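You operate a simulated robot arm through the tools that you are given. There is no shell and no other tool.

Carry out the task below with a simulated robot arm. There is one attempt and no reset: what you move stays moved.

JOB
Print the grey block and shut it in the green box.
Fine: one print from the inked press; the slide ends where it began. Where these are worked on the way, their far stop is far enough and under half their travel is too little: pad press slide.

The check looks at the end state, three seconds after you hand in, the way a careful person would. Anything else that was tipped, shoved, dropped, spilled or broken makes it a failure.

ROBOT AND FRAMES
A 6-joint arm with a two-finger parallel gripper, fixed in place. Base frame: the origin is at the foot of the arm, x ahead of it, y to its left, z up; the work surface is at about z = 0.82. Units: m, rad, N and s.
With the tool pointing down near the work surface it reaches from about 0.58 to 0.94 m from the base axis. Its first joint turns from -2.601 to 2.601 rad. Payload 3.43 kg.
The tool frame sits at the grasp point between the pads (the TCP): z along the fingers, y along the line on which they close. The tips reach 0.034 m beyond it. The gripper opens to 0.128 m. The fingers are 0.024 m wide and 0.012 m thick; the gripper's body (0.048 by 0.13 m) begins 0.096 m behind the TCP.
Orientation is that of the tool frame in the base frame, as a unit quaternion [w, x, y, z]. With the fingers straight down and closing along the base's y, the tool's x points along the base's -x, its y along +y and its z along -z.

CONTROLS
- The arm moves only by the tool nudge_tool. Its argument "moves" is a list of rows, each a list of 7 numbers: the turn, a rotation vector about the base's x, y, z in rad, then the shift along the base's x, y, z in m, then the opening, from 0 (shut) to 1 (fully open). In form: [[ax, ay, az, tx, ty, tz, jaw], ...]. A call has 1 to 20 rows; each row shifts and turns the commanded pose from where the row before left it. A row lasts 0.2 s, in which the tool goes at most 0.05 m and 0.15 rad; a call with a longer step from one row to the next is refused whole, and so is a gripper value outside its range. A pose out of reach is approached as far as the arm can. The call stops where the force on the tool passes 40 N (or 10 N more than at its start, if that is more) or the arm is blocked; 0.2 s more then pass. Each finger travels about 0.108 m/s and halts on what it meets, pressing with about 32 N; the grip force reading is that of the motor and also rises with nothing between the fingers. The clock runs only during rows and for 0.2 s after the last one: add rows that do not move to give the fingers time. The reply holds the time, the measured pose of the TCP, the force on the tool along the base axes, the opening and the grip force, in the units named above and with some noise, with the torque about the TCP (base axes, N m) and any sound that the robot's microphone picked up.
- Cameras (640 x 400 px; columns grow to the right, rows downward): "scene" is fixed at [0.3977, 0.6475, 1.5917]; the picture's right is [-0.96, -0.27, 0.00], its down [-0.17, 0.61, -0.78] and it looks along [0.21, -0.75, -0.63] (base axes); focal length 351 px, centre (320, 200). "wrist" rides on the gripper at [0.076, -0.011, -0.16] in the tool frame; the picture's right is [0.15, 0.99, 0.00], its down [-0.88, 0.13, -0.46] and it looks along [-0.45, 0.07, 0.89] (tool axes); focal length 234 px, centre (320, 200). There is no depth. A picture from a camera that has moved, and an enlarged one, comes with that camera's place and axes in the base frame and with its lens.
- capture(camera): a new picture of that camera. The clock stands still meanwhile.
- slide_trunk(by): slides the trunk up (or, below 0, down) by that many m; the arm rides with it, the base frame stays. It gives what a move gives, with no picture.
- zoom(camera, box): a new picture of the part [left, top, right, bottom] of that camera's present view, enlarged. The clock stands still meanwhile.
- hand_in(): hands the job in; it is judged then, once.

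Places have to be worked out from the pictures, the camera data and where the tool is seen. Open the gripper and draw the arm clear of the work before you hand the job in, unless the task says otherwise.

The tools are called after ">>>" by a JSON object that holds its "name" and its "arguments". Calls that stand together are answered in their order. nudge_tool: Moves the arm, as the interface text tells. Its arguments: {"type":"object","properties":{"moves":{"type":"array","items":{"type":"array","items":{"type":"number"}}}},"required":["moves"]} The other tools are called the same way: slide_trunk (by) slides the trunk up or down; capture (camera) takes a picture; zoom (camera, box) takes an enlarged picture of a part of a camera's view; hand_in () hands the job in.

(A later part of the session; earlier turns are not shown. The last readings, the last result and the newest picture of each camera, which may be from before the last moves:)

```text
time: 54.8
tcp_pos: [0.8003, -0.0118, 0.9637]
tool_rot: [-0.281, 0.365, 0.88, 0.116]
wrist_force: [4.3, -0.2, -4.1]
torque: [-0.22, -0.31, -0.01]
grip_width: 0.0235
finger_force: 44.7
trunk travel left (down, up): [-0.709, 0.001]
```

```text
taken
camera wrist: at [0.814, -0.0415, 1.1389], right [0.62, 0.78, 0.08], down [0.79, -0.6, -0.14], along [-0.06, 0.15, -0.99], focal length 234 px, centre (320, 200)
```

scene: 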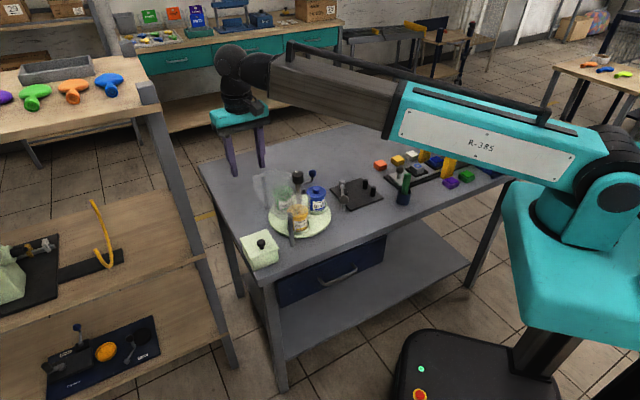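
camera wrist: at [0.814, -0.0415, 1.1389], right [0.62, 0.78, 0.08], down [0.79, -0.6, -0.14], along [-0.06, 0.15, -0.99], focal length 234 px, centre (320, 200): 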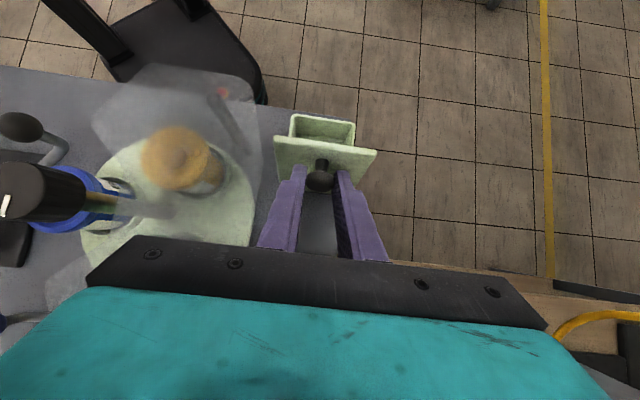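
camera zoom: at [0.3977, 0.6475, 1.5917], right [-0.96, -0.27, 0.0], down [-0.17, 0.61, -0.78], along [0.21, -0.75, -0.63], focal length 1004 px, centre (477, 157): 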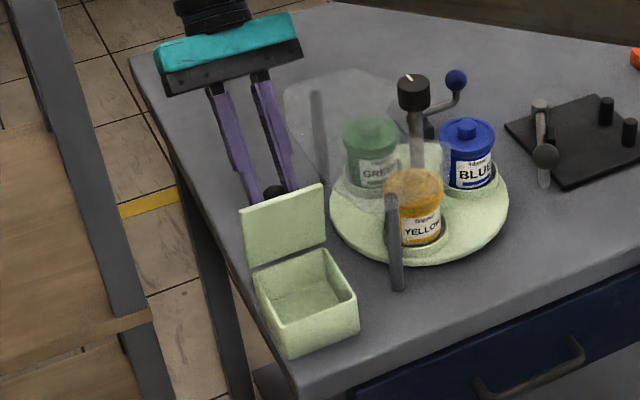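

The lid is near 80° and forces remain small. I carry on to 90° with rotation.

>>> {"name": "nudge_tool", "arguments": {"moves": [[0.0617, 0.0617, 0, 0.0053, -0.0053, -0.0022, 0], [0.0617, 0.0617, 0, 0.0053, -0.0053, -0.0028, 0], [0, 0, 0, 0, 0, 0, 0]]}}

>>> {"name": "zoom", "arguments": {"camera": "scene", "box": [205, 145, 325, 285]}}

```text
time: 55.3
tcp_pos: [0.8021, -0.0134, 0.9559]
tool_rot: [-0.327, 0.36, 0.863, 0.139]
wrist_force: [-12.3, -10.7, 19.3]
torque: [0.03, 0.85, 0.49]
grip_width: 0.0233
finger_force: 44.6
out of reach, approached as far as the arm can: row 1, 2
trunk travel left (down, up): [-0.709, 0.001]
stopped in row 2: the force on the tool passed its limit at 83 N (the readings are from after the stop); the commanded pose is now the measured one
```

```text
2.86 times, centred on (265, 215) of scene
camera zoom: at [0.3977, 0.6475, 1.5917], right [-0.96, -0.27, 0.0], down [-0.17, 0.61, -0.78], along [0.21, -0.75, -0.63], focal length 1004 px, centre (477, 157)
```

zoom: 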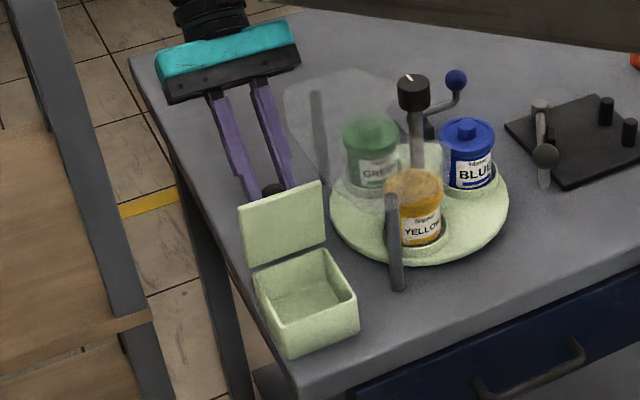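

The arm hit its reach/tilt limit here at about 83° and the force spiked briefly. The lid is still held and the box looks unmoved. I relax by tilting the tool back a little and raising 4 mm, then read the forces.

>>> {"name": "nudge_tool", "arguments": {"moves": [[-0.0617, -0.0617, 0, -0.001, 0.001, 0.004, 0], [0, 0, 0, 0, 0, 0, 0]]}}

>>> {"name": "zoom", "arguments": {"camera": "scene", "box": [220, 180, 310, 280]}}

>>> {"name": "capture", "arguments": {"camera": "wrist"}}

```text
time: 55.9
tcp_pos: [0.8004, -0.0095, 0.9568]
tool_rot: [-0.289, 0.364, 0.877, 0.123]
wrist_force: [-27.1, -1.2, -2.8]
torque: [0.89, 1.11, 0.3]
grip_width: 0.0232
finger_force: 45.1
trunk travel left (down, up): [-0.709, 0.001]
```

```text
4.00 times, centred on (265, 230) of scene
camera zoom: at [0.3977, 0.6475, 1.5917], right [-0.96, -0.27, 0.0], down [-0.17, 0.61, -0.78], along [0.21, -0.75, -0.63], focal length 1406 px, centre (540, 80)
```

zoom: 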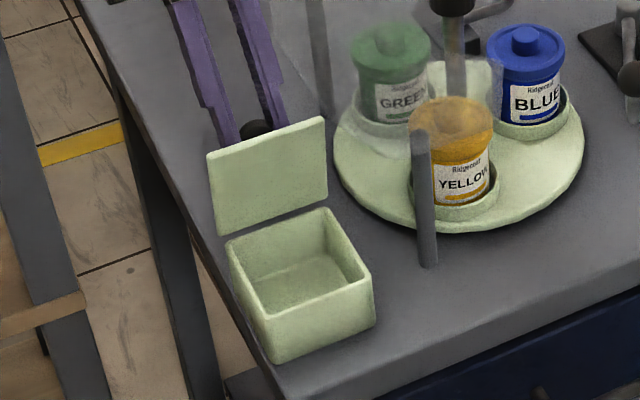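

```text
taken
camera wrist: at [0.8154, -0.0441, 1.1316], right [0.62, 0.78, 0.09], down [0.78, -0.6, -0.16], along [-0.07, 0.17, -0.98], focal length 234 px, centre (320, 200)
```

wrist: 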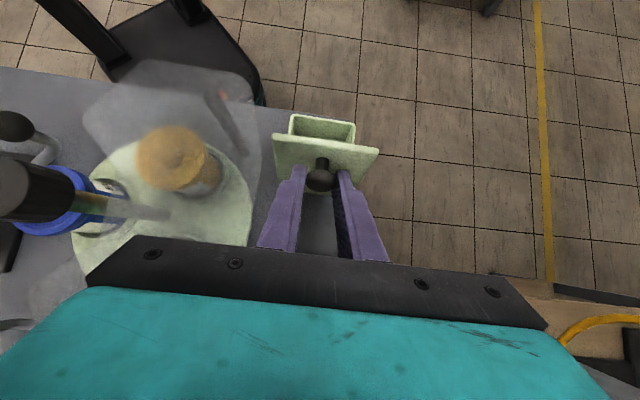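

The lid is close to vertical but this pose can't go further. The hinge is slow and damped, so I'll release the knob, go straight up clear of the lid, and then push it past vertical from the front with closed fingers.

>>> {"name": "nudge_tool", "arguments": {"moves": [[0, 0, 0, 0, 0, 0, 0.3], [0, 0, 0, 0, 0, 0.015, 0.3], [0, 0, 0, 0, 0, 0.045, 0.3]]}}

>>> {"name": "zoom", "arguments": {"camera": "scene", "box": [210, 150, 310, 280]}}

```text
time: 56.7
tcp_pos: [0.804, -0.0077, 1.008]
tool_rot: [-0.281, 0.367, 0.878, 0.126]
wrist_force: [1.1, -0.4, 0.3]
torque: [-0.02, -0.02, -0.01]
grip_width: 0.0383
finger_force: 0.1
out of reach, approached as far as the arm can: row 3
trunk travel left (down, up): [-0.709, 0.001]
```

```text
3.08 times, centred on (260, 215) of scene
camera zoom: at [0.3977, 0.6475, 1.5917], right [-0.96, -0.27, 0.0], down [-0.17, 0.61, -0.78], along [0.21, -0.75, -0.63], focal length 1081 px, centre (505, 154)
```

zoom: 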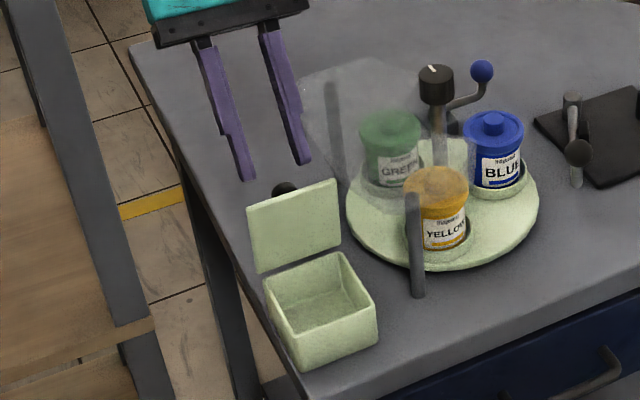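

The knob is free and the lid still stands near vertical. I swing the tool upright to the front side of the lid now.

>>> {"name": "nudge_tool", "arguments": {"moves": [[-0.0889, -0.0889, 0, -0.0111, 0.0108, 0.006, 0.15], [-0.0889, -0.0889, 0, -0.0111, 0.0108, 0.006, 0], [-0.0889, -0.0889, 0, -0.0111, 0.0108, 0.006, 0], [-0.0889, -0.0889, 0, -0.0111, 0.0108, 0.004, 0], [-0.0889, -0.0889, 0, -0.0111, 0.0108, 0, 0]]}}

>>> {"name": "zoom", "arguments": {"camera": "scene", "box": [210, 150, 310, 280]}}

>>> {"name": "capture", "arguments": {"camera": "wrist"}}

```text
time: 57.9
tcp_pos: [0.749, 0.0473, 1.0299]
tool_rot: [0.0, 0.383, 0.924, 0.006]
wrist_force: [-0.7, 0.7, -0.4]
torque: [0.0, -0.01, 0.0]
grip_width: 0.0003
finger_force: 32.7
trunk travel left (down, up): [-0.709, 0.001]
```

```text
3.08 times, centred on (260, 215) of scene
camera zoom: at [0.3977, 0.6475, 1.5917], right [-0.96, -0.27, 0.0], down [-0.17, 0.61, -0.78], along [0.21, -0.75, -0.63], focal length 1081 px, centre (505, 154)
```

zoom: 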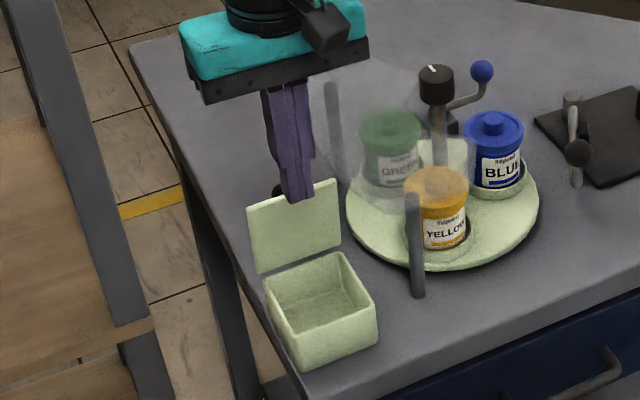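

```text
taken
camera wrist: at [0.6865, 0.0908, 1.1897], right [0.6, 0.8, 0.01], down [0.71, -0.54, 0.45], along [0.37, -0.26, -0.89], focal length 234 px, centre (320, 200)
```

wrist: 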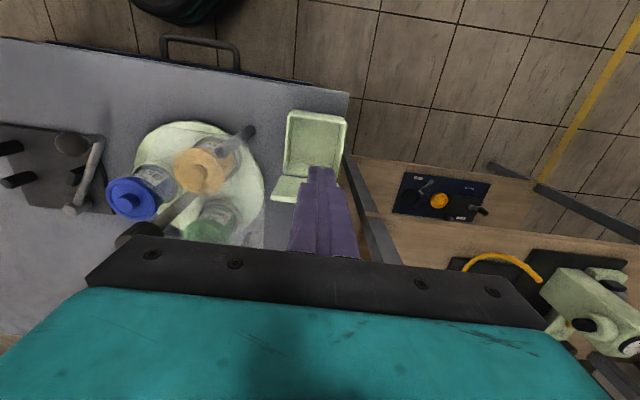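

The lid appears static near 84°. I lower the closed fingers in front of it (tips at z about 0.93) and push its inside face back past vertical.

>>> {"name": "nudge_tool", "arguments": {"moves": [[0, 0, 0, 0, 0, -0.032, 0], [0, 0, 0, 0, 0, -0.032, 0], [0, 0, 0, 0.0085, -0.0085, 0, 0], [0, 0, 0, 0.0085, -0.0085, 0, 0], [0, 0, 0, 0.0057, -0.0057, 0, 0], [0, 0, 0, 0.0057, -0.0057, 0, 0], [0, 0, 0, 0.0057, -0.0057, 0, 0], [0, 0, 0, 0, 0, 0, 0]]}}

>>> {"name": "zoom", "arguments": {"camera": "scene", "box": [210, 150, 310, 280]}}

>>> {"name": "capture", "arguments": {"camera": "wrist"}}

```text
time: 59.7
tcp_pos: [0.7829, 0.0139, 0.9657]
tool_rot: [-0.002, 0.383, 0.924, 0.006]
wrist_force: [0.1, -0.4, 0.2]
torque: [-0.02, 0.0, -0.04]
grip_width: 0.0
finger_force: 32.2
trunk travel left (down, up): [-0.709, 0.001]
```

```text
3.08 times, centred on (260, 215) of scene
camera zoom: at [0.3977, 0.6475, 1.5917], right [-0.96, -0.27, 0.0], down [-0.17, 0.61, -0.78], along [0.21, -0.75, -0.63], focal length 1081 px, centre (505, 154)
```

zoom: 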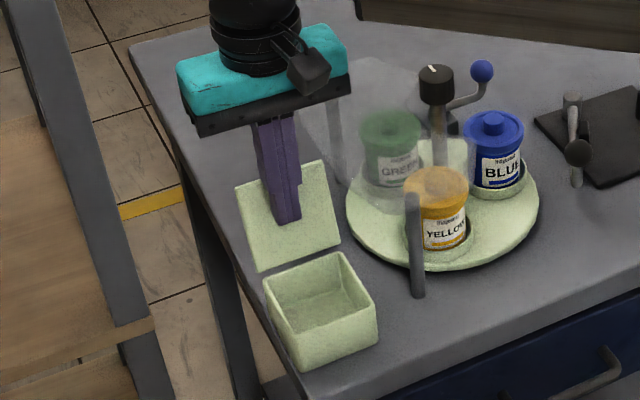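

```text
taken
camera wrist: at [0.7216, 0.0569, 1.1263], right [0.6, 0.8, 0.01], down [0.71, -0.54, 0.45], along [0.37, -0.26, -0.89], focal length 234 px, centre (320, 200)
```

wrist: 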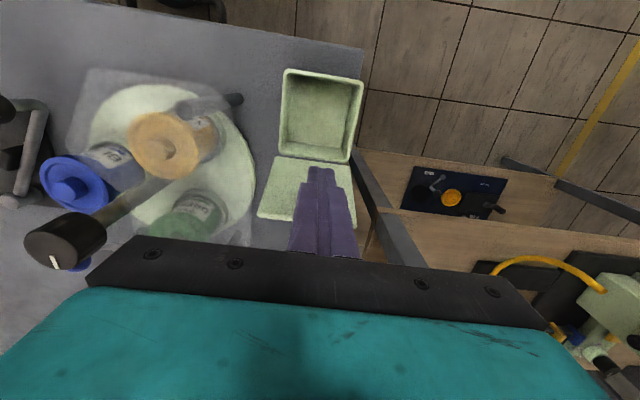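

The lid tipped over past vertical and rests open by itself, with no force on the tool. I rise clear and travel back to the press, turning the tool for the block pick.

>>> {"name": "nudge_tool", "arguments": {"moves": [[0, 0, 0, -0.003, 0.003, 0.04, 0], [0, 0, 0, 0, 0, 0.04, 0], [0, 0, 0, 0, 0, 0.04, 0], [0, 0, 0, -0.0343, -0.038, 0.004, 0], [0, 0, -0.131, -0.0343, -0.038, 0.004, 0], [0, 0, -0.131, -0.0343, -0.038, 0.004, 0], [0, 0, -0.131, -0.012, -0.036, 0, 0], [0, 0, -0.131, -0.012, -0.036, 0, 0], [0, 0, -0.131, -0.012, -0.036, 0, 0], [0, 0, -0.131, -0.012, -0.036, 0, 0], [0, 0, -0.131, -0.012, -0.036, 0, 0], [0, 0, -0.131, -0.024, -0.028, -0.006, 0.2], [0, 0, -0.131, -0.024, -0.028, -0.006, 0.3], [0, 0, -0.131, -0.024, -0.028, -0.006, 0.4], [0, 0, -0.131, -0.024, -0.028, -0.006, 0.5], [0, 0, -0.13, -0.024, -0.028, -0.006, 0.55], [0, 0, 0, 0, 0, 0, 0.55]]}}

>>> {"name": "capture", "arguments": {"camera": "scene"}}

>>> {"name": "zoom", "arguments": {"camera": "scene", "box": [225, 200, 295, 280]}}

>>> {"name": "zoom", "arguments": {"camera": "scene", "box": [385, 130, 465, 190]}}

```text
refused: row 4 steps farther than a row can; nothing moved
```

```text
taken
```

scene: 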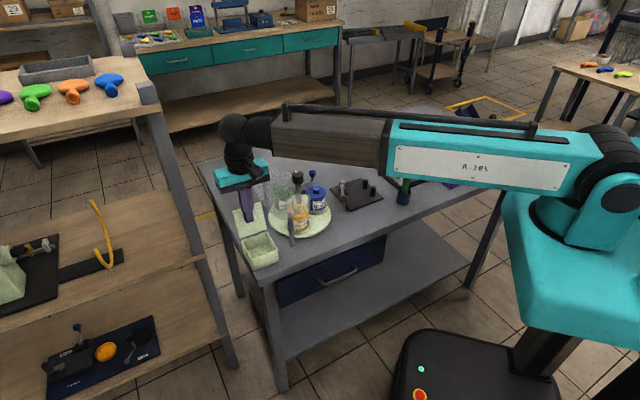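

```text
5.00 times, centred on (260, 240) of scene
camera zoom: at [0.3977, 0.6475, 1.5917], right [-0.96, -0.27, 0.0], down [-0.17, 0.61, -0.78], along [0.21, -0.75, -0.63], focal length 1757 px, centre (620, 0)
```

zoom: 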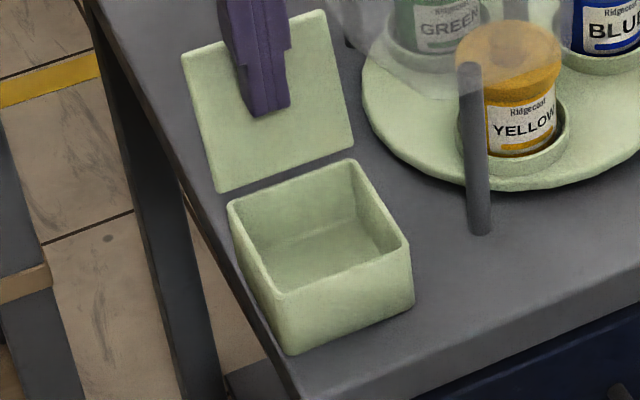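

```text
6.67 times, centred on (425, 160) of scene
camera zoom: at [0.3977, 0.6475, 1.5917], right [-0.96, -0.27, 0.0], down [-0.17, 0.61, -0.78], along [0.21, -0.75, -0.63], focal length 2342 px, centre (-380, 467)
```

zoom: 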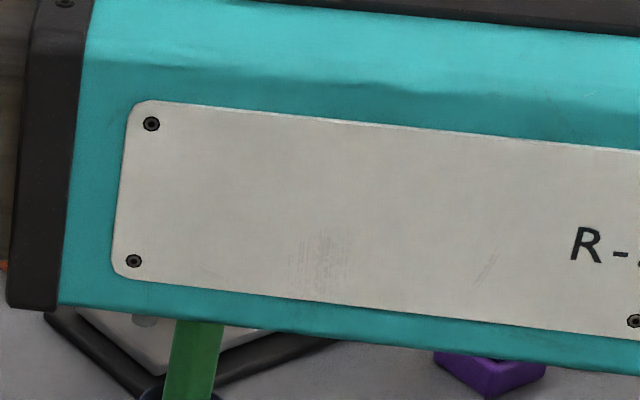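

One step was slightly too long, so nothing moved; I split it and resend the same path.

>>> {"name": "nudge_tool", "arguments": {"moves": [[0, 0, 0, -0.003, 0.003, 0.04, 0], [0, 0, 0, 0, 0, 0.04, 0], [0, 0, 0, 0, 0, 0.04, 0], [0, 0, 0, -0.0257, -0.0285, 0.003, 0], [0, 0, -0.121, -0.0257, -0.0285, 0.003, 0], [0, 0, -0.121, -0.0257, -0.0285, 0.003, 0], [0, 0, -0.121, -0.0257, -0.0285, 0.003, 0], [0, 0, -0.121, -0.012, -0.036, 0, 0], [0, 0, -0.121, -0.012, -0.036, 0, 0], [0, 0, -0.121, -0.012, -0.036, 0, 0], [0, 0, -0.121, -0.012, -0.036, 0, 0], [0, 0, -0.121, -0.012, -0.036, 0, 0], [0, 0, -0.121, -0.024, -0.028, -0.006, 0.2], [0, 0, -0.121, -0.024, -0.028, -0.006, 0.3], [0, 0, -0.121, -0.024, -0.028, -0.006, 0.4], [0, 0, -0.121, -0.024, -0.028, -0.006, 0.5], [0, 0, -0.119, -0.024, -0.028, -0.006, 0.55], [0, 0, 0, 0, 0, 0, 0.55]]}}

>>> {"name": "capture", "arguments": {"camera": "wrist"}}

>>> {"name": "zoom", "arguments": {"camera": "scene", "box": [225, 200, 295, 280]}}

>>> {"name": "zoom", "arguments": {"camera": "scene", "box": [385, 130, 465, 190]}}

```text
time: 63.5
tcp_pos: [0.498, -0.4173, 1.0674]
tool_rot: [0.004, 0.924, 0.382, 0.006]
wrist_force: [0.9, 0.7, 0.6]
torque: [-0.02, 0.01, -0.03]
grip_width: 0.0704
finger_force: 0.0
trunk travel left (down, up): [-0.709, 0.001]
```

```text
taken
camera wrist: at [0.5398, -0.3555, 1.2283], right [0.8, -0.6, 0.01], down [-0.54, -0.71, 0.45], along [-0.26, -0.37, -0.89], focal length 234 px, centre (320, 200)
```

wrist: 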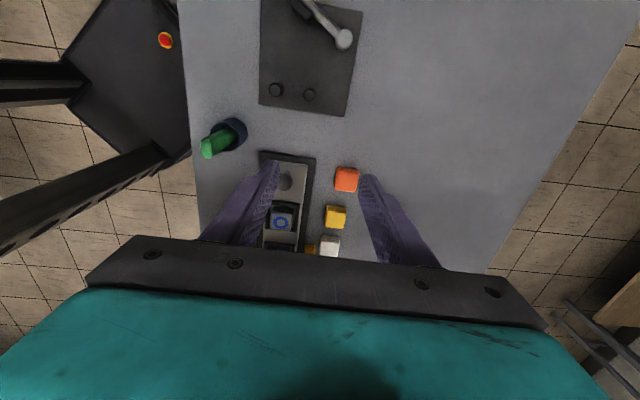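

```text
5.00 times, centred on (260, 240) of scene
camera zoom: at [0.3977, 0.6475, 1.5917], right [-0.96, -0.27, 0.0], down [-0.17, 0.61, -0.78], along [0.21, -0.75, -0.63], focal length 1757 px, centre (620, 0)
```

zoom: 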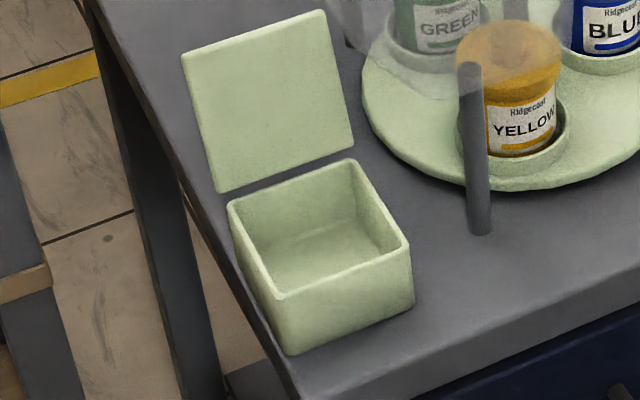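

```text
6.67 times, centred on (425, 160) of scene
camera zoom: at [0.3977, 0.6475, 1.5917], right [-0.96, -0.27, 0.0], down [-0.17, 0.61, -0.78], along [0.21, -0.75, -0.63], focal length 2342 px, centre (-380, 467)
```

zoom: 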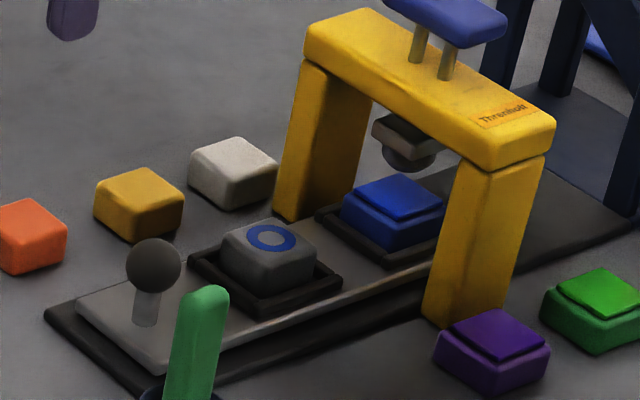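

The lid stays open on its own, and the interior measures about 68 mm square, centred at (0.756, 0.034), with the floor near z 0.825. I now move above the printed block and level the tool.

>>> {"name": "nudge_tool", "arguments": {"moves": [[0.0028, 0.014, 0.0014, -0.0365, -0.02, -0.01, 0.55], [0, 0, 0, -0.0365, -0.02, -0.01, 0.55], [0, 0, 0, -0.0365, -0.02, -0.01, 0.55], [0, 0, 0, -0.0365, -0.02, -0.01, 0.55], [0, 0, 0, 0, 0, -0.03, 0.55], [0, 0, 0, 0, 0, -0.03, 0.55], [0, 0, 0, 0, 0, -0.028, 0.55], [0, 0, 0, 0, 0, 0, 0.55]]}}

>>> {"name": "zoom", "arguments": {"camera": "wrist", "box": [200, 100, 440, 250]}}

>>> {"name": "zoom", "arguments": {"camera": "scene", "box": [395, 135, 445, 185]}}

```text
time: 65.3
tcp_pos: [0.35, -0.4985, 0.9388]
tool_rot: [0.0, 0.924, 0.383, -0.001]
wrist_force: [-0.3, 0.3, 0.9]
torque: [0.0, 0.04, -0.01]
grip_width: 0.0704
finger_force: 0.1
trunk travel left (down, up): [-0.709, 0.001]
```

```text
2.67 times, centred on (320, 175) of wrist
camera zoom: at [0.3965, -0.4373, 1.0992], right [0.8, -0.59, 0.0], down [-0.53, -0.72, 0.46], along [-0.27, -0.37, -0.89], focal length 624 px, centre (320, 267)
```

zoom: 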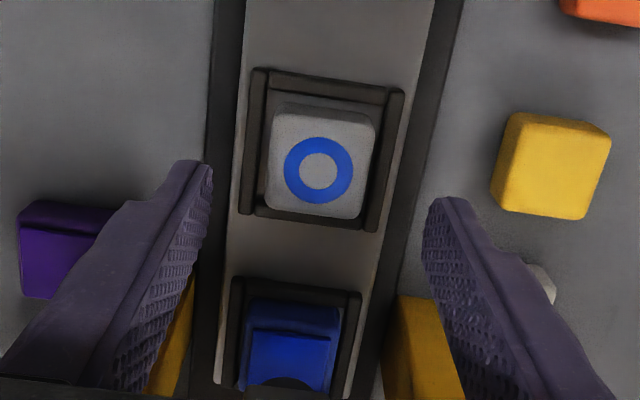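

```text
8.00 times, centred on (420, 160) of scene
camera zoom: at [0.3977, 0.6475, 1.5917], right [-0.96, -0.27, 0.0], down [-0.17, 0.61, -0.78], along [0.21, -0.75, -0.63], focal length 2811 px, centre (-480, 520)
```

zoom: 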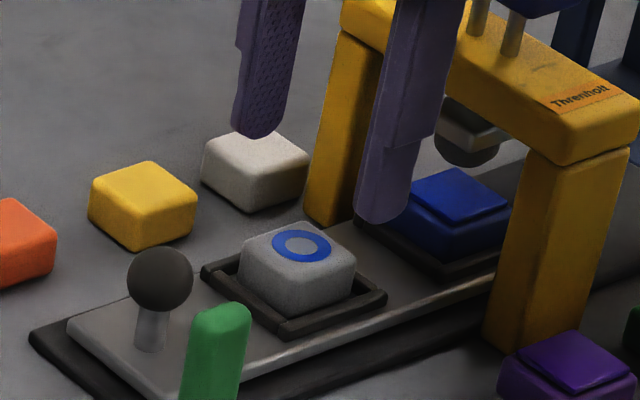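

Same alignment as before. I shift 2 mm, descend to z 0.882, grip the block, and lift it 1 cm straight out of the nest.

>>> {"name": "nudge_tool", "arguments": {"moves": [[0, 0, 0, 0.002, 0.0015, -0.02, 0.55], [0, 0, 0, 0, 0, -0.02, 0.55], [0, 0, 0, 0, 0, -0.01, 0.55], [0, 0, 0, 0, 0, -0.007, 0.55], [0, 0, 0, 0, 0, 0, 0.45], [0, 0, 0, 0, 0, 0, 0.35], [0, 0, 0, 0, 0, 0, 0.2], [0, 0, 0, 0, 0, 0, 0], [0, 0, 0, 0, 0, 0, 0], [0, 0, 0, 0, 0, 0.005, 0], [0, 0, 0, 0, 0, 0.005, 0], [0, 0, 0, 0, 0, 0, 0]]}}

>>> {"name": "zoom", "arguments": {"camera": "scene", "box": [395, 135, 445, 185]}}

```text
time: 67.9
tcp_pos: [0.3545, -0.4958, 0.8928]
tool_rot: [0.0, 0.924, 0.383, -0.001]
wrist_force: [-0.5, -0.7, -1.2]
torque: [0.01, 0.04, 0.02]
grip_width: 0.0389
finger_force: 31.2
trunk travel left (down, up): [-0.709, 0.001]
```

```text
8.00 times, centred on (420, 160) of scene
camera zoom: at [0.3977, 0.6475, 1.5917], right [-0.96, -0.27, 0.0], down [-0.17, 0.61, -0.78], along [0.21, -0.75, -0.63], focal length 2811 px, centre (-480, 520)
```

zoom: 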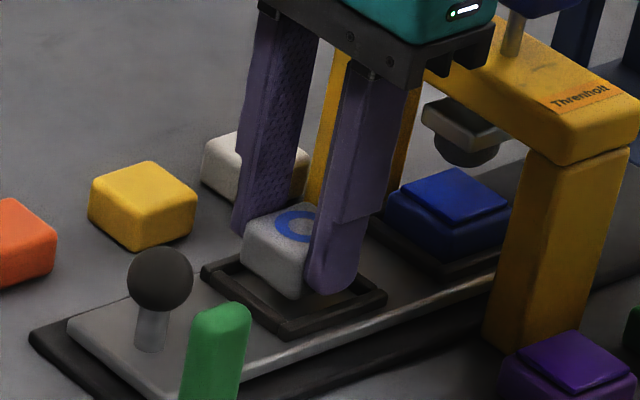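

The block is out of the nest and secure. I carry it up and over toward the box at safe height, turning 45° so the fingers will sit along the box's diagonal, where there is more room.

>>> {"name": "nudge_tool", "arguments": {"moves": [[0, 0, 0, 0, 0, 0.03, 0], [0, 0, 0, 0, 0, 0.04, 0], [0, 0, 0, 0, 0, 0.04, 0], [0, 0, 0, 0.005, 0.002, 0.04, 0], [0, 0, 0, 0.0351, 0.0185, 0.008, 0], [0, 0, 0, 0.0351, 0.0185, 0.008, 0], [0, 0, 0, 0.0351, 0.0185, 0.008, 0], [0, 0, 0, 0.0351, 0.0185, 0.008, 0], [0, 0, 0.0785, 0.024, 0.028, 0.006, 0], [0, 0, 0.0785, 0.024, 0.028, 0.006, 0], [0, 0, 0.0785, 0.024, 0.028, 0.006, 0], [0, 0, 0.0785, 0.024, 0.028, 0.006, 0], [0, 0, 0.0785, 0.024, 0.028, 0.006, 0], [0, 0, 0.0785, 0.012, 0.036, 0, 0], [0, 0, 0.0785, 0.012, 0.036, 0, 0], [0, 0, 0.0785, 0.012, 0.036, 0, 0], [0, 0, 0.0785, 0.012, 0.036, 0, 0], [0, 0, 0.079, 0.012, 0.036, 0, 0], [0, 0, 0, 0, 0, 0, 0]]}}

>>> {"name": "capture", "arguments": {"camera": "wrist"}}

>>> {"name": "capture", "arguments": {"camera": "scene"}}

```text
time: 71.9
tcp_pos: [0.6775, -0.0981, 1.1025]
tool_rot: [0.0, 0.706, 0.708, -0.001]
wrist_force: [0.8, -0.4, 0.6]
torque: [0.03, 0.03, -0.01]
grip_width: 0.0
finger_force: 32.1
trunk travel left (down, up): [-0.709, 0.001]
```

```text
taken
camera wrist: at [0.6672, -0.0222, 1.2632], right [0.99, 0.15, 0.0], down [0.13, -0.88, 0.46], along [0.07, -0.45, -0.89], focal length 234 px, centre (320, 200)
```

wrist: 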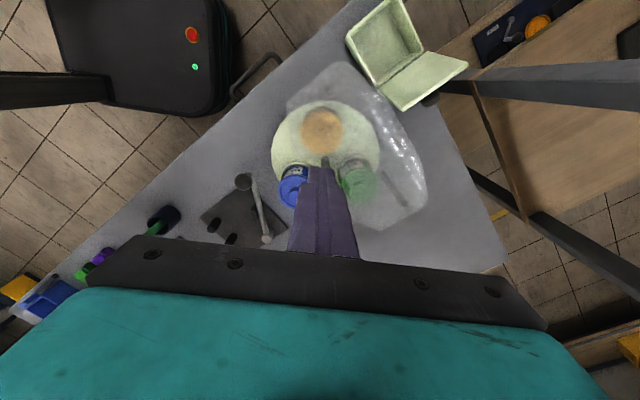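

```text
taken
```

scene: 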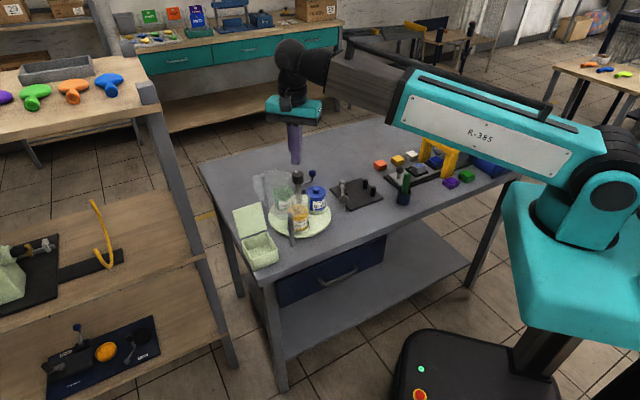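

The gripper reads fully closed with nothing in it, so the block slipped out on the way. I search for it.

>>> {"name": "zoom", "arguments": {"camera": "scene", "box": [340, 120, 500, 220]}}

>>> {"name": "zoom", "arguments": {"camera": "scene", "box": [220, 120, 380, 220]}}

>>> {"name": "zoom", "arguments": {"camera": "scene", "box": [200, 200, 400, 325]}}

>>> {"name": "zoom", "arguments": {"camera": "wrist", "box": [0, 120, 320, 320]}}

```text
4.00 times, centred on (420, 170) of scene
camera zoom: at [0.3977, 0.6475, 1.5917], right [-0.96, -0.27, 0.0], down [-0.17, 0.61, -0.78], along [0.21, -0.75, -0.63], focal length 1406 px, centre (-80, 320)
```

zoom: 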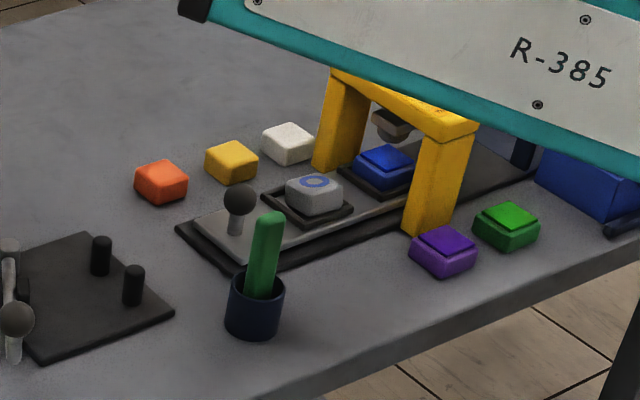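

```text
4.00 times, centred on (300, 170) of scene
camera zoom: at [0.3977, 0.6475, 1.5917], right [-0.96, -0.27, 0.0], down [-0.17, 0.61, -0.78], along [0.21, -0.75, -0.63], focal length 1406 px, centre (400, 320)
```

zoom: 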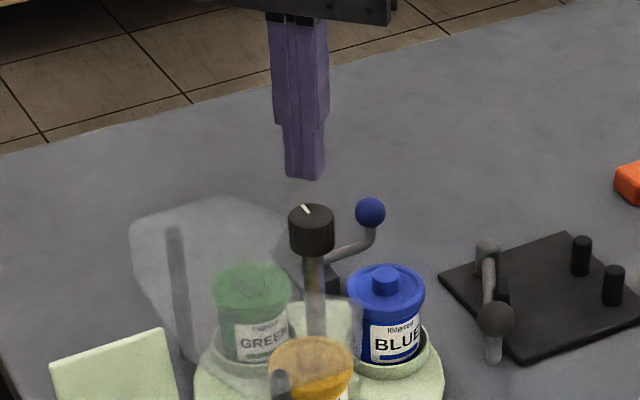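

```text
3.20 times, centred on (300, 262) of scene
camera zoom: at [0.3977, 0.6475, 1.5917], right [-0.96, -0.27, 0.0], down [-0.17, 0.61, -0.78], along [0.21, -0.75, -0.63], focal length 1124 px, centre (384, 0)
```

zoom: 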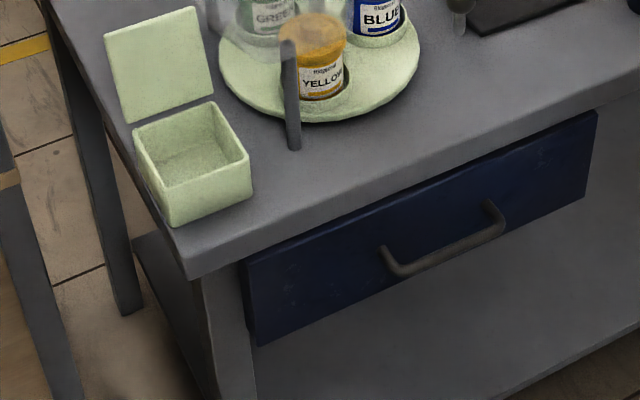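

```text
2.00 times, centred on (160, 220) of wrist
camera zoom: at [0.6672, -0.0222, 1.2632], right [0.99, 0.15, 0.0], down [0.13, -0.88, 0.46], along [0.07, -0.45, -0.89], focal length 468 px, centre (640, 160)
```

zoom: 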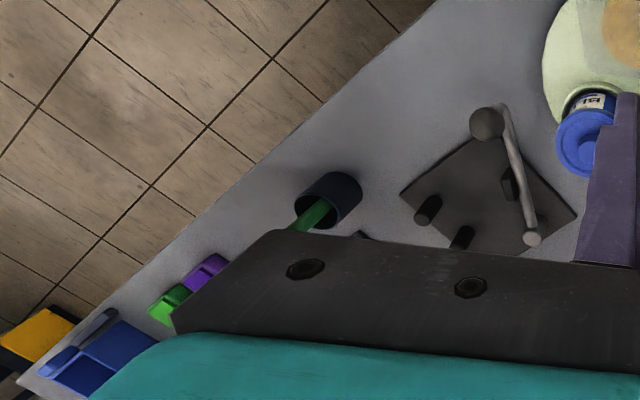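

Luckily the block dropped straight back into its nest, print side up. I zoom in to see its exact attitude.

>>> {"name": "zoom", "arguments": {"camera": "scene", "box": [400, 145, 450, 185]}}

>>> {"name": "zoom", "arguments": {"camera": "scene", "box": [385, 130, 465, 190]}}

```text
10.00 times, centred on (425, 165) of scene
camera zoom: at [0.3977, 0.6475, 1.5917], right [-0.96, -0.27, 0.0], down [-0.17, 0.61, -0.78], along [0.21, -0.75, -0.63], focal length 3514 px, centre (-730, 550)
```

zoom: 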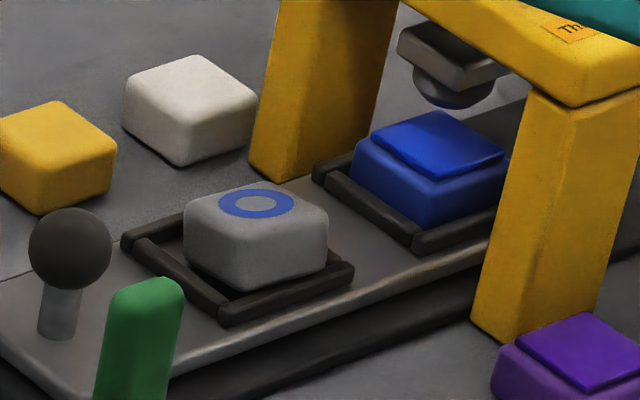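

```text
6.67 times, centred on (425, 160) of scene
camera zoom: at [0.3977, 0.6475, 1.5917], right [-0.96, -0.27, 0.0], down [-0.17, 0.61, -0.78], along [0.21, -0.75, -0.63], focal length 2342 px, centre (-380, 467)
```

zoom: 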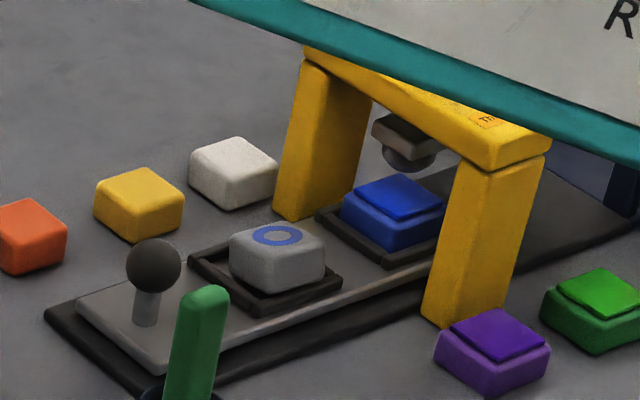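

The block sits in the nest, slightly yawed, still print-up; the earlier grip near its rounded top edge was too shallow. I go back above the nest with jaws open to look at it from the wrist camera.

>>> {"name": "nudge_tool", "arguments": {"moves": [[0, 0, -0.0785, -0.012, -0.036, 0, 0], [0, 0, -0.0785, -0.012, -0.036, 0, 0], [0, 0, -0.0785, -0.012, -0.036, 0, 0], [0, 0, -0.0785, -0.012, -0.036, 0, 0], [0, 0, -0.0785, -0.012, -0.036, 0, 0], [0, 0, -0.0785, -0.024, -0.028, -0.006, 0], [0, 0, -0.0785, -0.024, -0.028, -0.006, 0], [0, 0, -0.0785, -0.024, -0.028, -0.006, 0], [0, 0, -0.0785, -0.024, -0.028, -0.006, 0], [0, 0, -0.079, -0.024, -0.028, -0.006, 0], [0, 0, 0, -0.0351, -0.0185, -0.008, 0.15], [0, 0, 0, -0.0351, -0.0185, -0.008, 0.3], [0, 0, 0, -0.0351, -0.0185, -0.008, 0.45], [0, 0, 0, -0.0351, -0.0185, -0.008, 0.55], [0, 0, 0, -0.002, -0.002, -0.04, 0.55], [0, 0, 0, 0, 0, -0.035, 0.55], [0, 0, 0, 0, 0, 0, 0.55]]}}

>>> {"name": "zoom", "arguments": {"camera": "wrist", "box": [200, 100, 440, 250]}}

>>> {"name": "zoom", "arguments": {"camera": "scene", "box": [395, 135, 445, 185]}}

```text
time: 75.5
tcp_pos: [0.3571, -0.4956, 0.9678]
tool_rot: [0.0, 0.923, 0.384, 0.0]
wrist_force: [-0.2, -0.3, 0.3]
torque: [-0.01, 0.0, 0.0]
grip_width: 0.0708
finger_force: 0.1
trunk travel left (down, up): [-0.709, 0.001]
```

```text
2.67 times, centred on (320, 175) of wrist
camera zoom: at [0.403, -0.4339, 1.128], right [0.8, -0.59, 0.0], down [-0.53, -0.72, 0.46], along [-0.27, -0.37, -0.89], focal length 624 px, centre (320, 267)
```

zoom: 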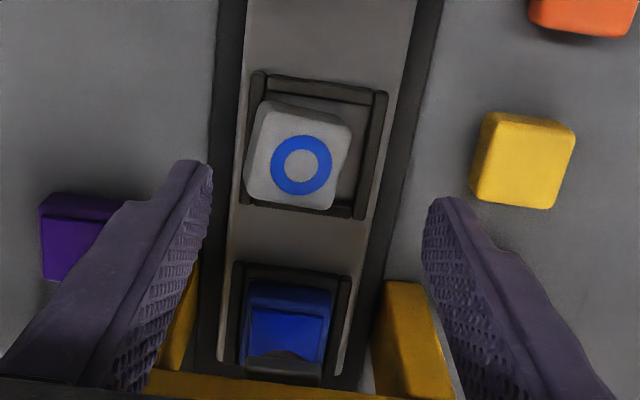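

```text
8.00 times, centred on (420, 160) of scene
camera zoom: at [0.3977, 0.6475, 1.5917], right [-0.96, -0.27, 0.0], down [-0.17, 0.61, -0.78], along [0.21, -0.75, -0.63], focal length 2811 px, centre (-480, 520)
```

zoom: 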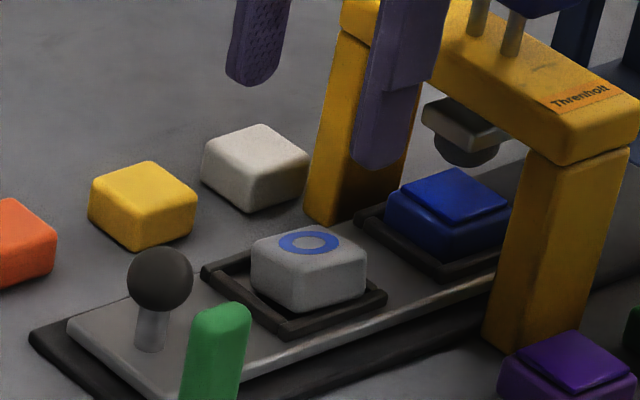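

The block has shifted about 4 mm toward the base, with roughly -6° of yaw, and one side rests on the nest rail. I match its yaw, centre on (0.3485, -0.495) and go a bit lower (z 0.879) for a deeper grip, then check.

>>> {"name": "nudge_tool", "arguments": {"moves": [[0, 0, -0.1, -0.0086, 0.0006, -0.03, 0.55], [0, 0, 0, 0, 0, -0.03, 0.55], [0, 0, 0, 0, 0, -0.015, 0.55], [0, 0, 0, 0, 0, -0.01, 0.55], [0, 0, 0, 0, 0, -0.004, 0.55], [0, 0, 0, 0, 0, 0, 0.55]]}}

>>> {"name": "zoom", "arguments": {"camera": "wrist", "box": [200, 100, 440, 250]}}

>>> {"name": "zoom", "arguments": {"camera": "scene", "box": [395, 135, 445, 185]}}

```text
time: 76.9
tcp_pos: [0.3479, -0.4964, 0.8814]
tool_rot: [0.005, 0.942, 0.336, -0.001]
wrist_force: [-2.9, 3.3, 23.5]
torque: [-0.5, -0.45, -0.04]
grip_width: 0.0677
finger_force: 0.1
trunk travel left (down, up): [-0.709, 0.001]
stopped in row 6: the force on the tool passed its limit at 45 N (the readings are from after the stop); the commanded pose is now the measured one
```

```text
2.67 times, centred on (320, 175) of wrist
camera zoom: at [0.3989, -0.4382, 1.0417], right [0.74, -0.67, 0.01], down [-0.6, -0.66, 0.46], along [-0.3, -0.34, -0.89], focal length 624 px, centre (320, 267)
```

zoom: 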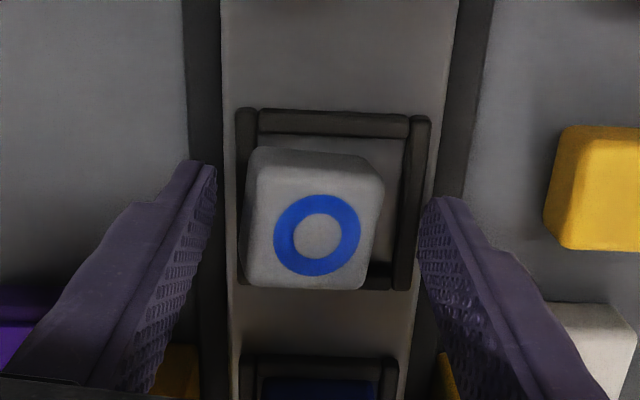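

```text
8.00 times, centred on (420, 160) of scene
camera zoom: at [0.3977, 0.6475, 1.5917], right [-0.96, -0.27, 0.0], down [-0.17, 0.61, -0.78], along [0.21, -0.75, -0.63], focal length 2811 px, centre (-480, 520)
```

zoom: 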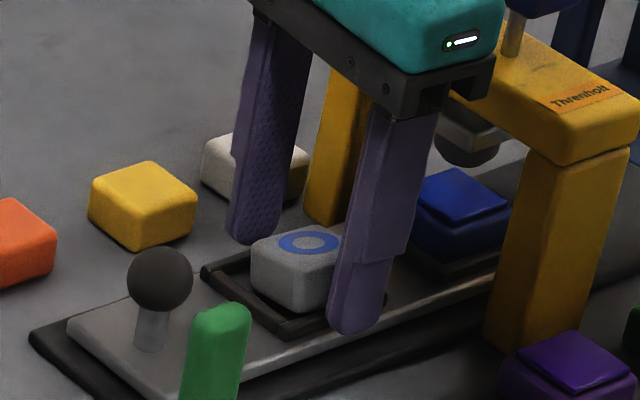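

The 23 N upward push shows the right fingertip on the nest rail (rail top about 0.847). I raise 3 mm to clear it, close on the block, and lift very slowly.

>>> {"name": "nudge_tool", "arguments": {"moves": [[0, 0, 0, 0, 0, 0.003, 0.55], [0, 0, 0, 0, 0, 0, 0.45], [0, 0, 0, 0, 0, 0, 0.35], [0, 0, 0, 0, 0, 0, 0.2], [0, 0, 0, 0, 0, 0, 0], [0, 0, 0, 0, 0, 0, 0], [0, 0, 0, 0, 0, 0, 0]]}}

>>> {"name": "zoom", "arguments": {"camera": "scene", "box": [395, 135, 445, 185]}}

>>> {"name": "zoom", "arguments": {"camera": "wrist", "box": [200, 100, 440, 250]}}

```text
time: 78.5
tcp_pos: [0.3489, -0.4961, 0.8821]
tool_rot: [0.003, 0.941, 0.337, -0.001]
wrist_force: [-4.2, 3.7, 9.4]
torque: [0.39, 0.2, 0.11]
grip_width: 0.0389
finger_force: 31.9
trunk travel left (down, up): [-0.709, 0.001]
```

```text
8.00 times, centred on (420, 160) of scene
camera zoom: at [0.3977, 0.6475, 1.5917], right [-0.96, -0.27, 0.0], down [-0.17, 0.61, -0.78], along [0.21, -0.75, -0.63], focal length 2811 px, centre (-480, 520)
```

zoom: 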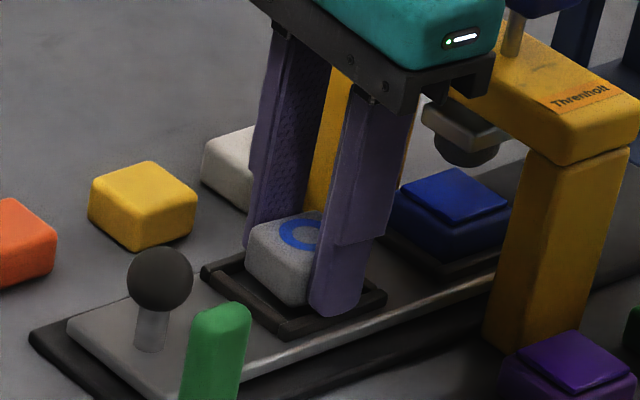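

```text
2.67 times, centred on (320, 175) of wrist
camera zoom: at [0.3992, -0.4388, 1.0424], right [0.74, -0.67, 0.01], down [-0.6, -0.66, 0.46], along [-0.3, -0.34, -0.89], focal length 624 px, centre (320, 267)
```

zoom: 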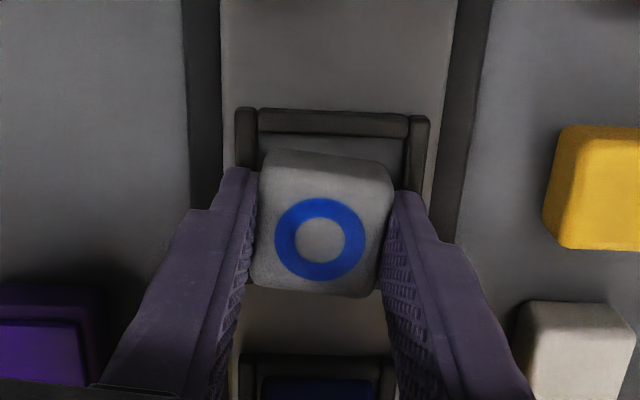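

The block is held and centred between the pads. I lift very slowly, 4 mm per step, to see if it stays.

>>> {"name": "nudge_tool", "arguments": {"moves": [[0, 0, 0, 0, 0, 0.004, 0], [0, 0, 0, 0, 0, 0.004, 0], [0, 0, 0, 0, 0, 0.004, 0], [0, 0, 0, 0, 0, 0.004, 0], [0, 0, 0, 0, 0, 0.004, 0], [0, 0, 0, 0, 0, 0, 0]]}}

>>> {"name": "zoom", "arguments": {"camera": "scene", "box": [395, 135, 445, 185]}}

>>> {"name": "zoom", "arguments": {"camera": "wrist", "box": [200, 100, 440, 250]}}

```text
time: 79.9
tcp_pos: [0.3478, -0.4966, 0.9014]
tool_rot: [0.002, 0.942, 0.337, 0.0]
wrist_force: [0.8, -0.4, -0.3]
torque: [-0.01, -0.04, 0.02]
grip_width: 0.0385
finger_force: 31.9
trunk travel left (down, up): [-0.709, 0.001]
```

```text
8.00 times, centred on (420, 160) of scene
camera zoom: at [0.3977, 0.6475, 1.5917], right [-0.96, -0.27, 0.0], down [-0.17, 0.61, -0.78], along [0.21, -0.75, -0.63], focal length 2811 px, centre (-480, 520)
```

zoom: 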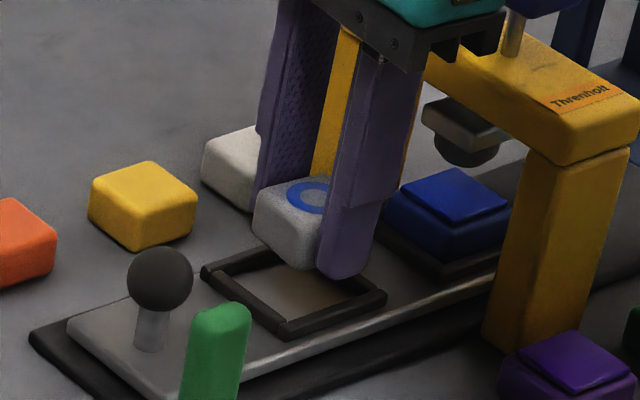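

```text
2.67 times, centred on (320, 175) of wrist
camera zoom: at [0.3994, -0.4397, 1.0622], right [0.74, -0.67, 0.0], down [-0.6, -0.66, 0.46], along [-0.31, -0.34, -0.89], focal length 624 px, centre (320, 267)
```

zoom: 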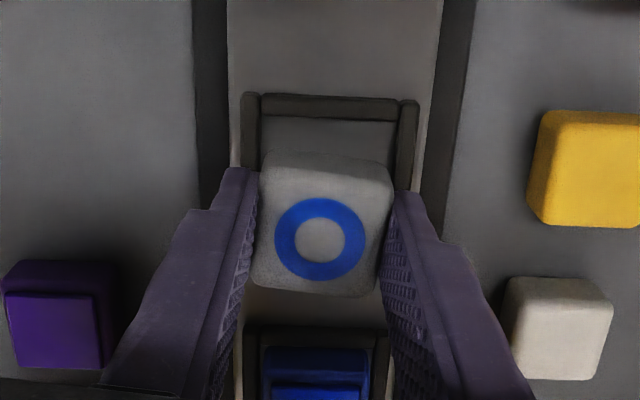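

It holds, and this time the fingers cover most of the block's height. I keep lifting gently at 1 cm per step and then check the grip.

>>> {"name": "nudge_tool", "arguments": {"moves": [[0, 0, 0, 0, 0, 0.006, 0], [0, 0, 0, 0, 0, 0.008, 0], [0, 0, 0, 0, 0, 0.01, 0], [0, 0, 0, 0, 0, 0.01, 0], [0, 0, 0, 0, 0, 0.01, 0], [0, 0, 0, 0, 0, 0.01, 0], [0, 0, 0, 0, 0, 0.01, 0], [0, 0, 0, 0, 0, 0.01, 0], [0, 0, 0, 0, 0, 0.01, 0], [0, 0, 0, 0, 0, 0.01, 0], [0, 0, 0, 0, 0, 0.01, 0], [0, 0, 0, 0, 0, 0.01, 0], [0, 0, 0, 0, 0, 0.008, 0], [0, 0, 0, 0, 0, 0.004, 0], [0, 0, 0, 0, 0, 0, 0]]}}

>>> {"name": "zoom", "arguments": {"camera": "wrist", "box": [200, 100, 440, 250]}}

>>> {"name": "zoom", "arguments": {"camera": "scene", "box": [370, 90, 470, 190]}}

```text
time: 83.1
tcp_pos: [0.3482, -0.4961, 1.0273]
tool_rot: [0.002, 0.941, 0.338, 0.001]
wrist_force: [0.3, -0.4, -0.1]
torque: [0.02, 0.03, 0.02]
grip_width: 0.0388
finger_force: 31.7
trunk travel left (down, up): [-0.709, 0.001]
```

```text
2.67 times, centred on (320, 175) of wrist
camera zoom: at [0.3994, -0.4392, 1.1888], right [0.74, -0.67, 0.0], down [-0.6, -0.66, 0.46], along [-0.3, -0.34, -0.89], focal length 624 px, centre (320, 267)
```

zoom: 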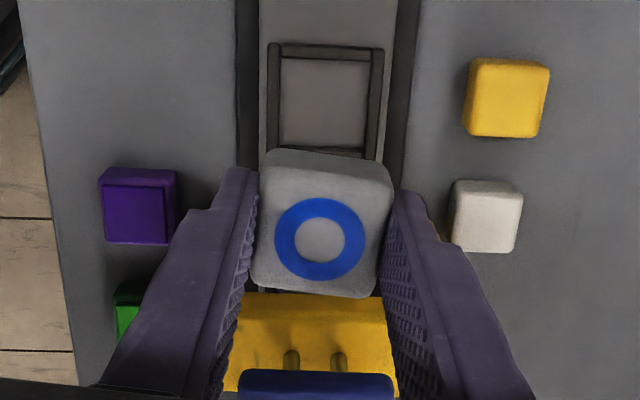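

```text
4.00 times, centred on (420, 140) of scene
camera zoom: at [0.3977, 0.6475, 1.5917], right [-0.96, -0.27, 0.0], down [-0.17, 0.61, -0.78], along [0.21, -0.75, -0.63], focal length 1406 px, centre (-80, 440)
```

zoom: 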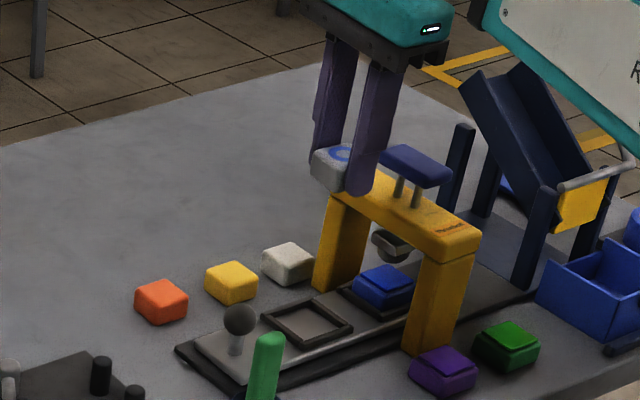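

The block is steady in the grip at z 1.03. I carry it on at gentle speed (about 2.5 cm per step), keeping inside the turntable's radius, and turn the tool toward the box's diagonal.

>>> {"name": "nudge_tool", "arguments": {"moves": [[0, 0, 0.02, 0.006, 0.004, 0.002, 0], [0, 0, 0.044, 0.012, 0.008, 0.003, 0], [0, 0, 0.044, 0.016, 0.0109, 0.003, 0], [0, 0, 0.044, 0.016, 0.0109, 0.003, 0], [0, 0, 0.044, 0.016, 0.0109, 0.003, 0], [0, 0, 0.044, 0.016, 0.0109, 0.003, 0], [0, 0, 0.044, 0.016, 0.0109, 0.003, 0], [0, 0, 0.044, 0.0154, 0.012, 0.003, 0], [0, 0, 0.044, 0.0143, 0.0205, 0, 0], [0, 0, 0.044, 0.0143, 0.0214, 0, 0], [0, 0, 0.044, 0.0143, 0.0214, 0, 0], [0, 0, 0.044, 0.0143, 0.0214, 0, 0], [0, 0, 0.044, 0.0143, 0.0214, 0, 0], [0, 0, 0.044, 0.0143, 0.0214, 0, 0], [0, 0, 0.044, 0.012, 0.021, 0, 0], [0, 0, 0.044, 0.008, 0.014, 0, 0], [0, 0, 0.02, 0.004, 0.007, 0, 0], [0, 0, 0, 0, 0, 0, 0]]}}

>>> {"name": "capture", "arguments": {"camera": "wrist"}}

```text
time: 86.9
tcp_pos: [0.5726, -0.25, 1.0508]
tool_rot: [0.003, 0.769, 0.639, 0.001]
wrist_force: [-1.2, -1.3, -0.4]
torque: [-0.02, 0.01, -0.02]
grip_width: 0.0389
finger_force: 31.7
trunk travel left (down, up): [-0.709, 0.001]
```

```text
taken
camera wrist: at [0.5738, -0.1729, 1.2111], right [1.0, -0.04, 0.0], down [-0.03, -0.89, 0.46], along [-0.01, -0.46, -0.89], focal length 234 px, centre (320, 200)
```

wrist: 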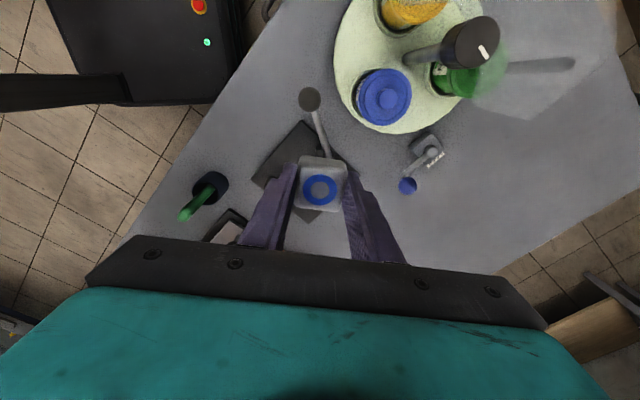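

Grip unchanged at 38.9 mm. I continue around the turntable to a point above the open box.

>>> {"name": "nudge_tool", "arguments": {"moves": [[0, 0, 0.013, 0.003, 0.01, 0.003, 0], [0, 0, 0.025, 0.0053, 0.02, 0.003, 0], [0, 0, 0.025, 0.0053, 0.0214, 0.003, 0], [0, 0, 0.025, 0.0053, 0.0214, 0.003, 0], [0, 0, 0.025, 0.0053, 0.0214, 0, 0], [0, 0, 0.025, 0.0053, 0.0214, 0, 0], [0, 0, 0.025, 0.0053, 0.0214, 0, 0], [0, 0, 0.02, 0.0065, 0.021, 0, 0], [0, 0, 0, 0.0083, 0.0217, 0, 0], [0, 0, 0, 0.0083, 0.0217, 0, 0], [0, 0, 0, 0.0083, 0.0217, 0, 0], [0, 0, 0, 0.0083, 0.0217, 0, 0], [0, 0, 0, 0.0104, 0.0217, 0, 0], [0, 0, 0, 0.016, 0.0132, 0, 0], [0, 0, 0, 0.0192, 0.004, 0, 0], [0, 0, 0, 0.0192, 0.0008, 0, 0], [0, 0, 0, 0.0192, 0.0008, 0, 0], [0, 0, 0, 0.013, 0.0008, 0, 0], [0, 0, 0, 0.0055, 0, 0, 0], [0, 0, 0, 0, 0, 0, 0]]}}

>>> {"name": "capture", "arguments": {"camera": "wrist"}}

>>> {"name": "zoom", "arguments": {"camera": "scene", "box": [205, 145, 325, 285]}}

```text
time: 91.1
tcp_pos: [0.7482, 0.0378, 1.0641]
tool_rot: [0.003, 0.708, 0.706, 0.002]
wrist_force: [-0.9, -0.6, 0.2]
torque: [0.04, -0.02, 0.01]
grip_width: 0.0387
finger_force: 32.0
trunk travel left (down, up): [-0.709, 0.001]
```

```text
taken
camera wrist: at [0.7364, 0.1132, 1.2238], right [0.99, 0.15, 0.0], down [0.13, -0.88, 0.46], along [0.07, -0.45, -0.89], focal length 234 px, centre (320, 200)
```

wrist: 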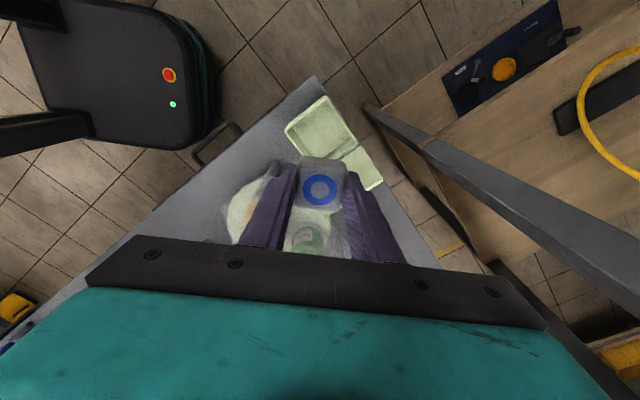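

```text
2.86 times, centred on (265, 215) of scene
camera zoom: at [0.3977, 0.6475, 1.5917], right [-0.96, -0.27, 0.0], down [-0.17, 0.61, -0.78], along [0.21, -0.75, -0.63], focal length 1004 px, centre (477, 157)
```

zoom: 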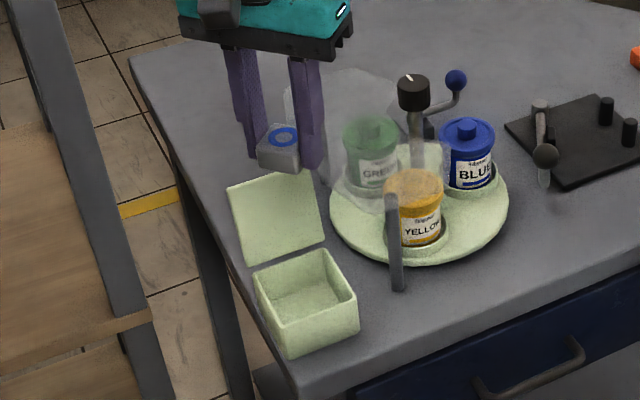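

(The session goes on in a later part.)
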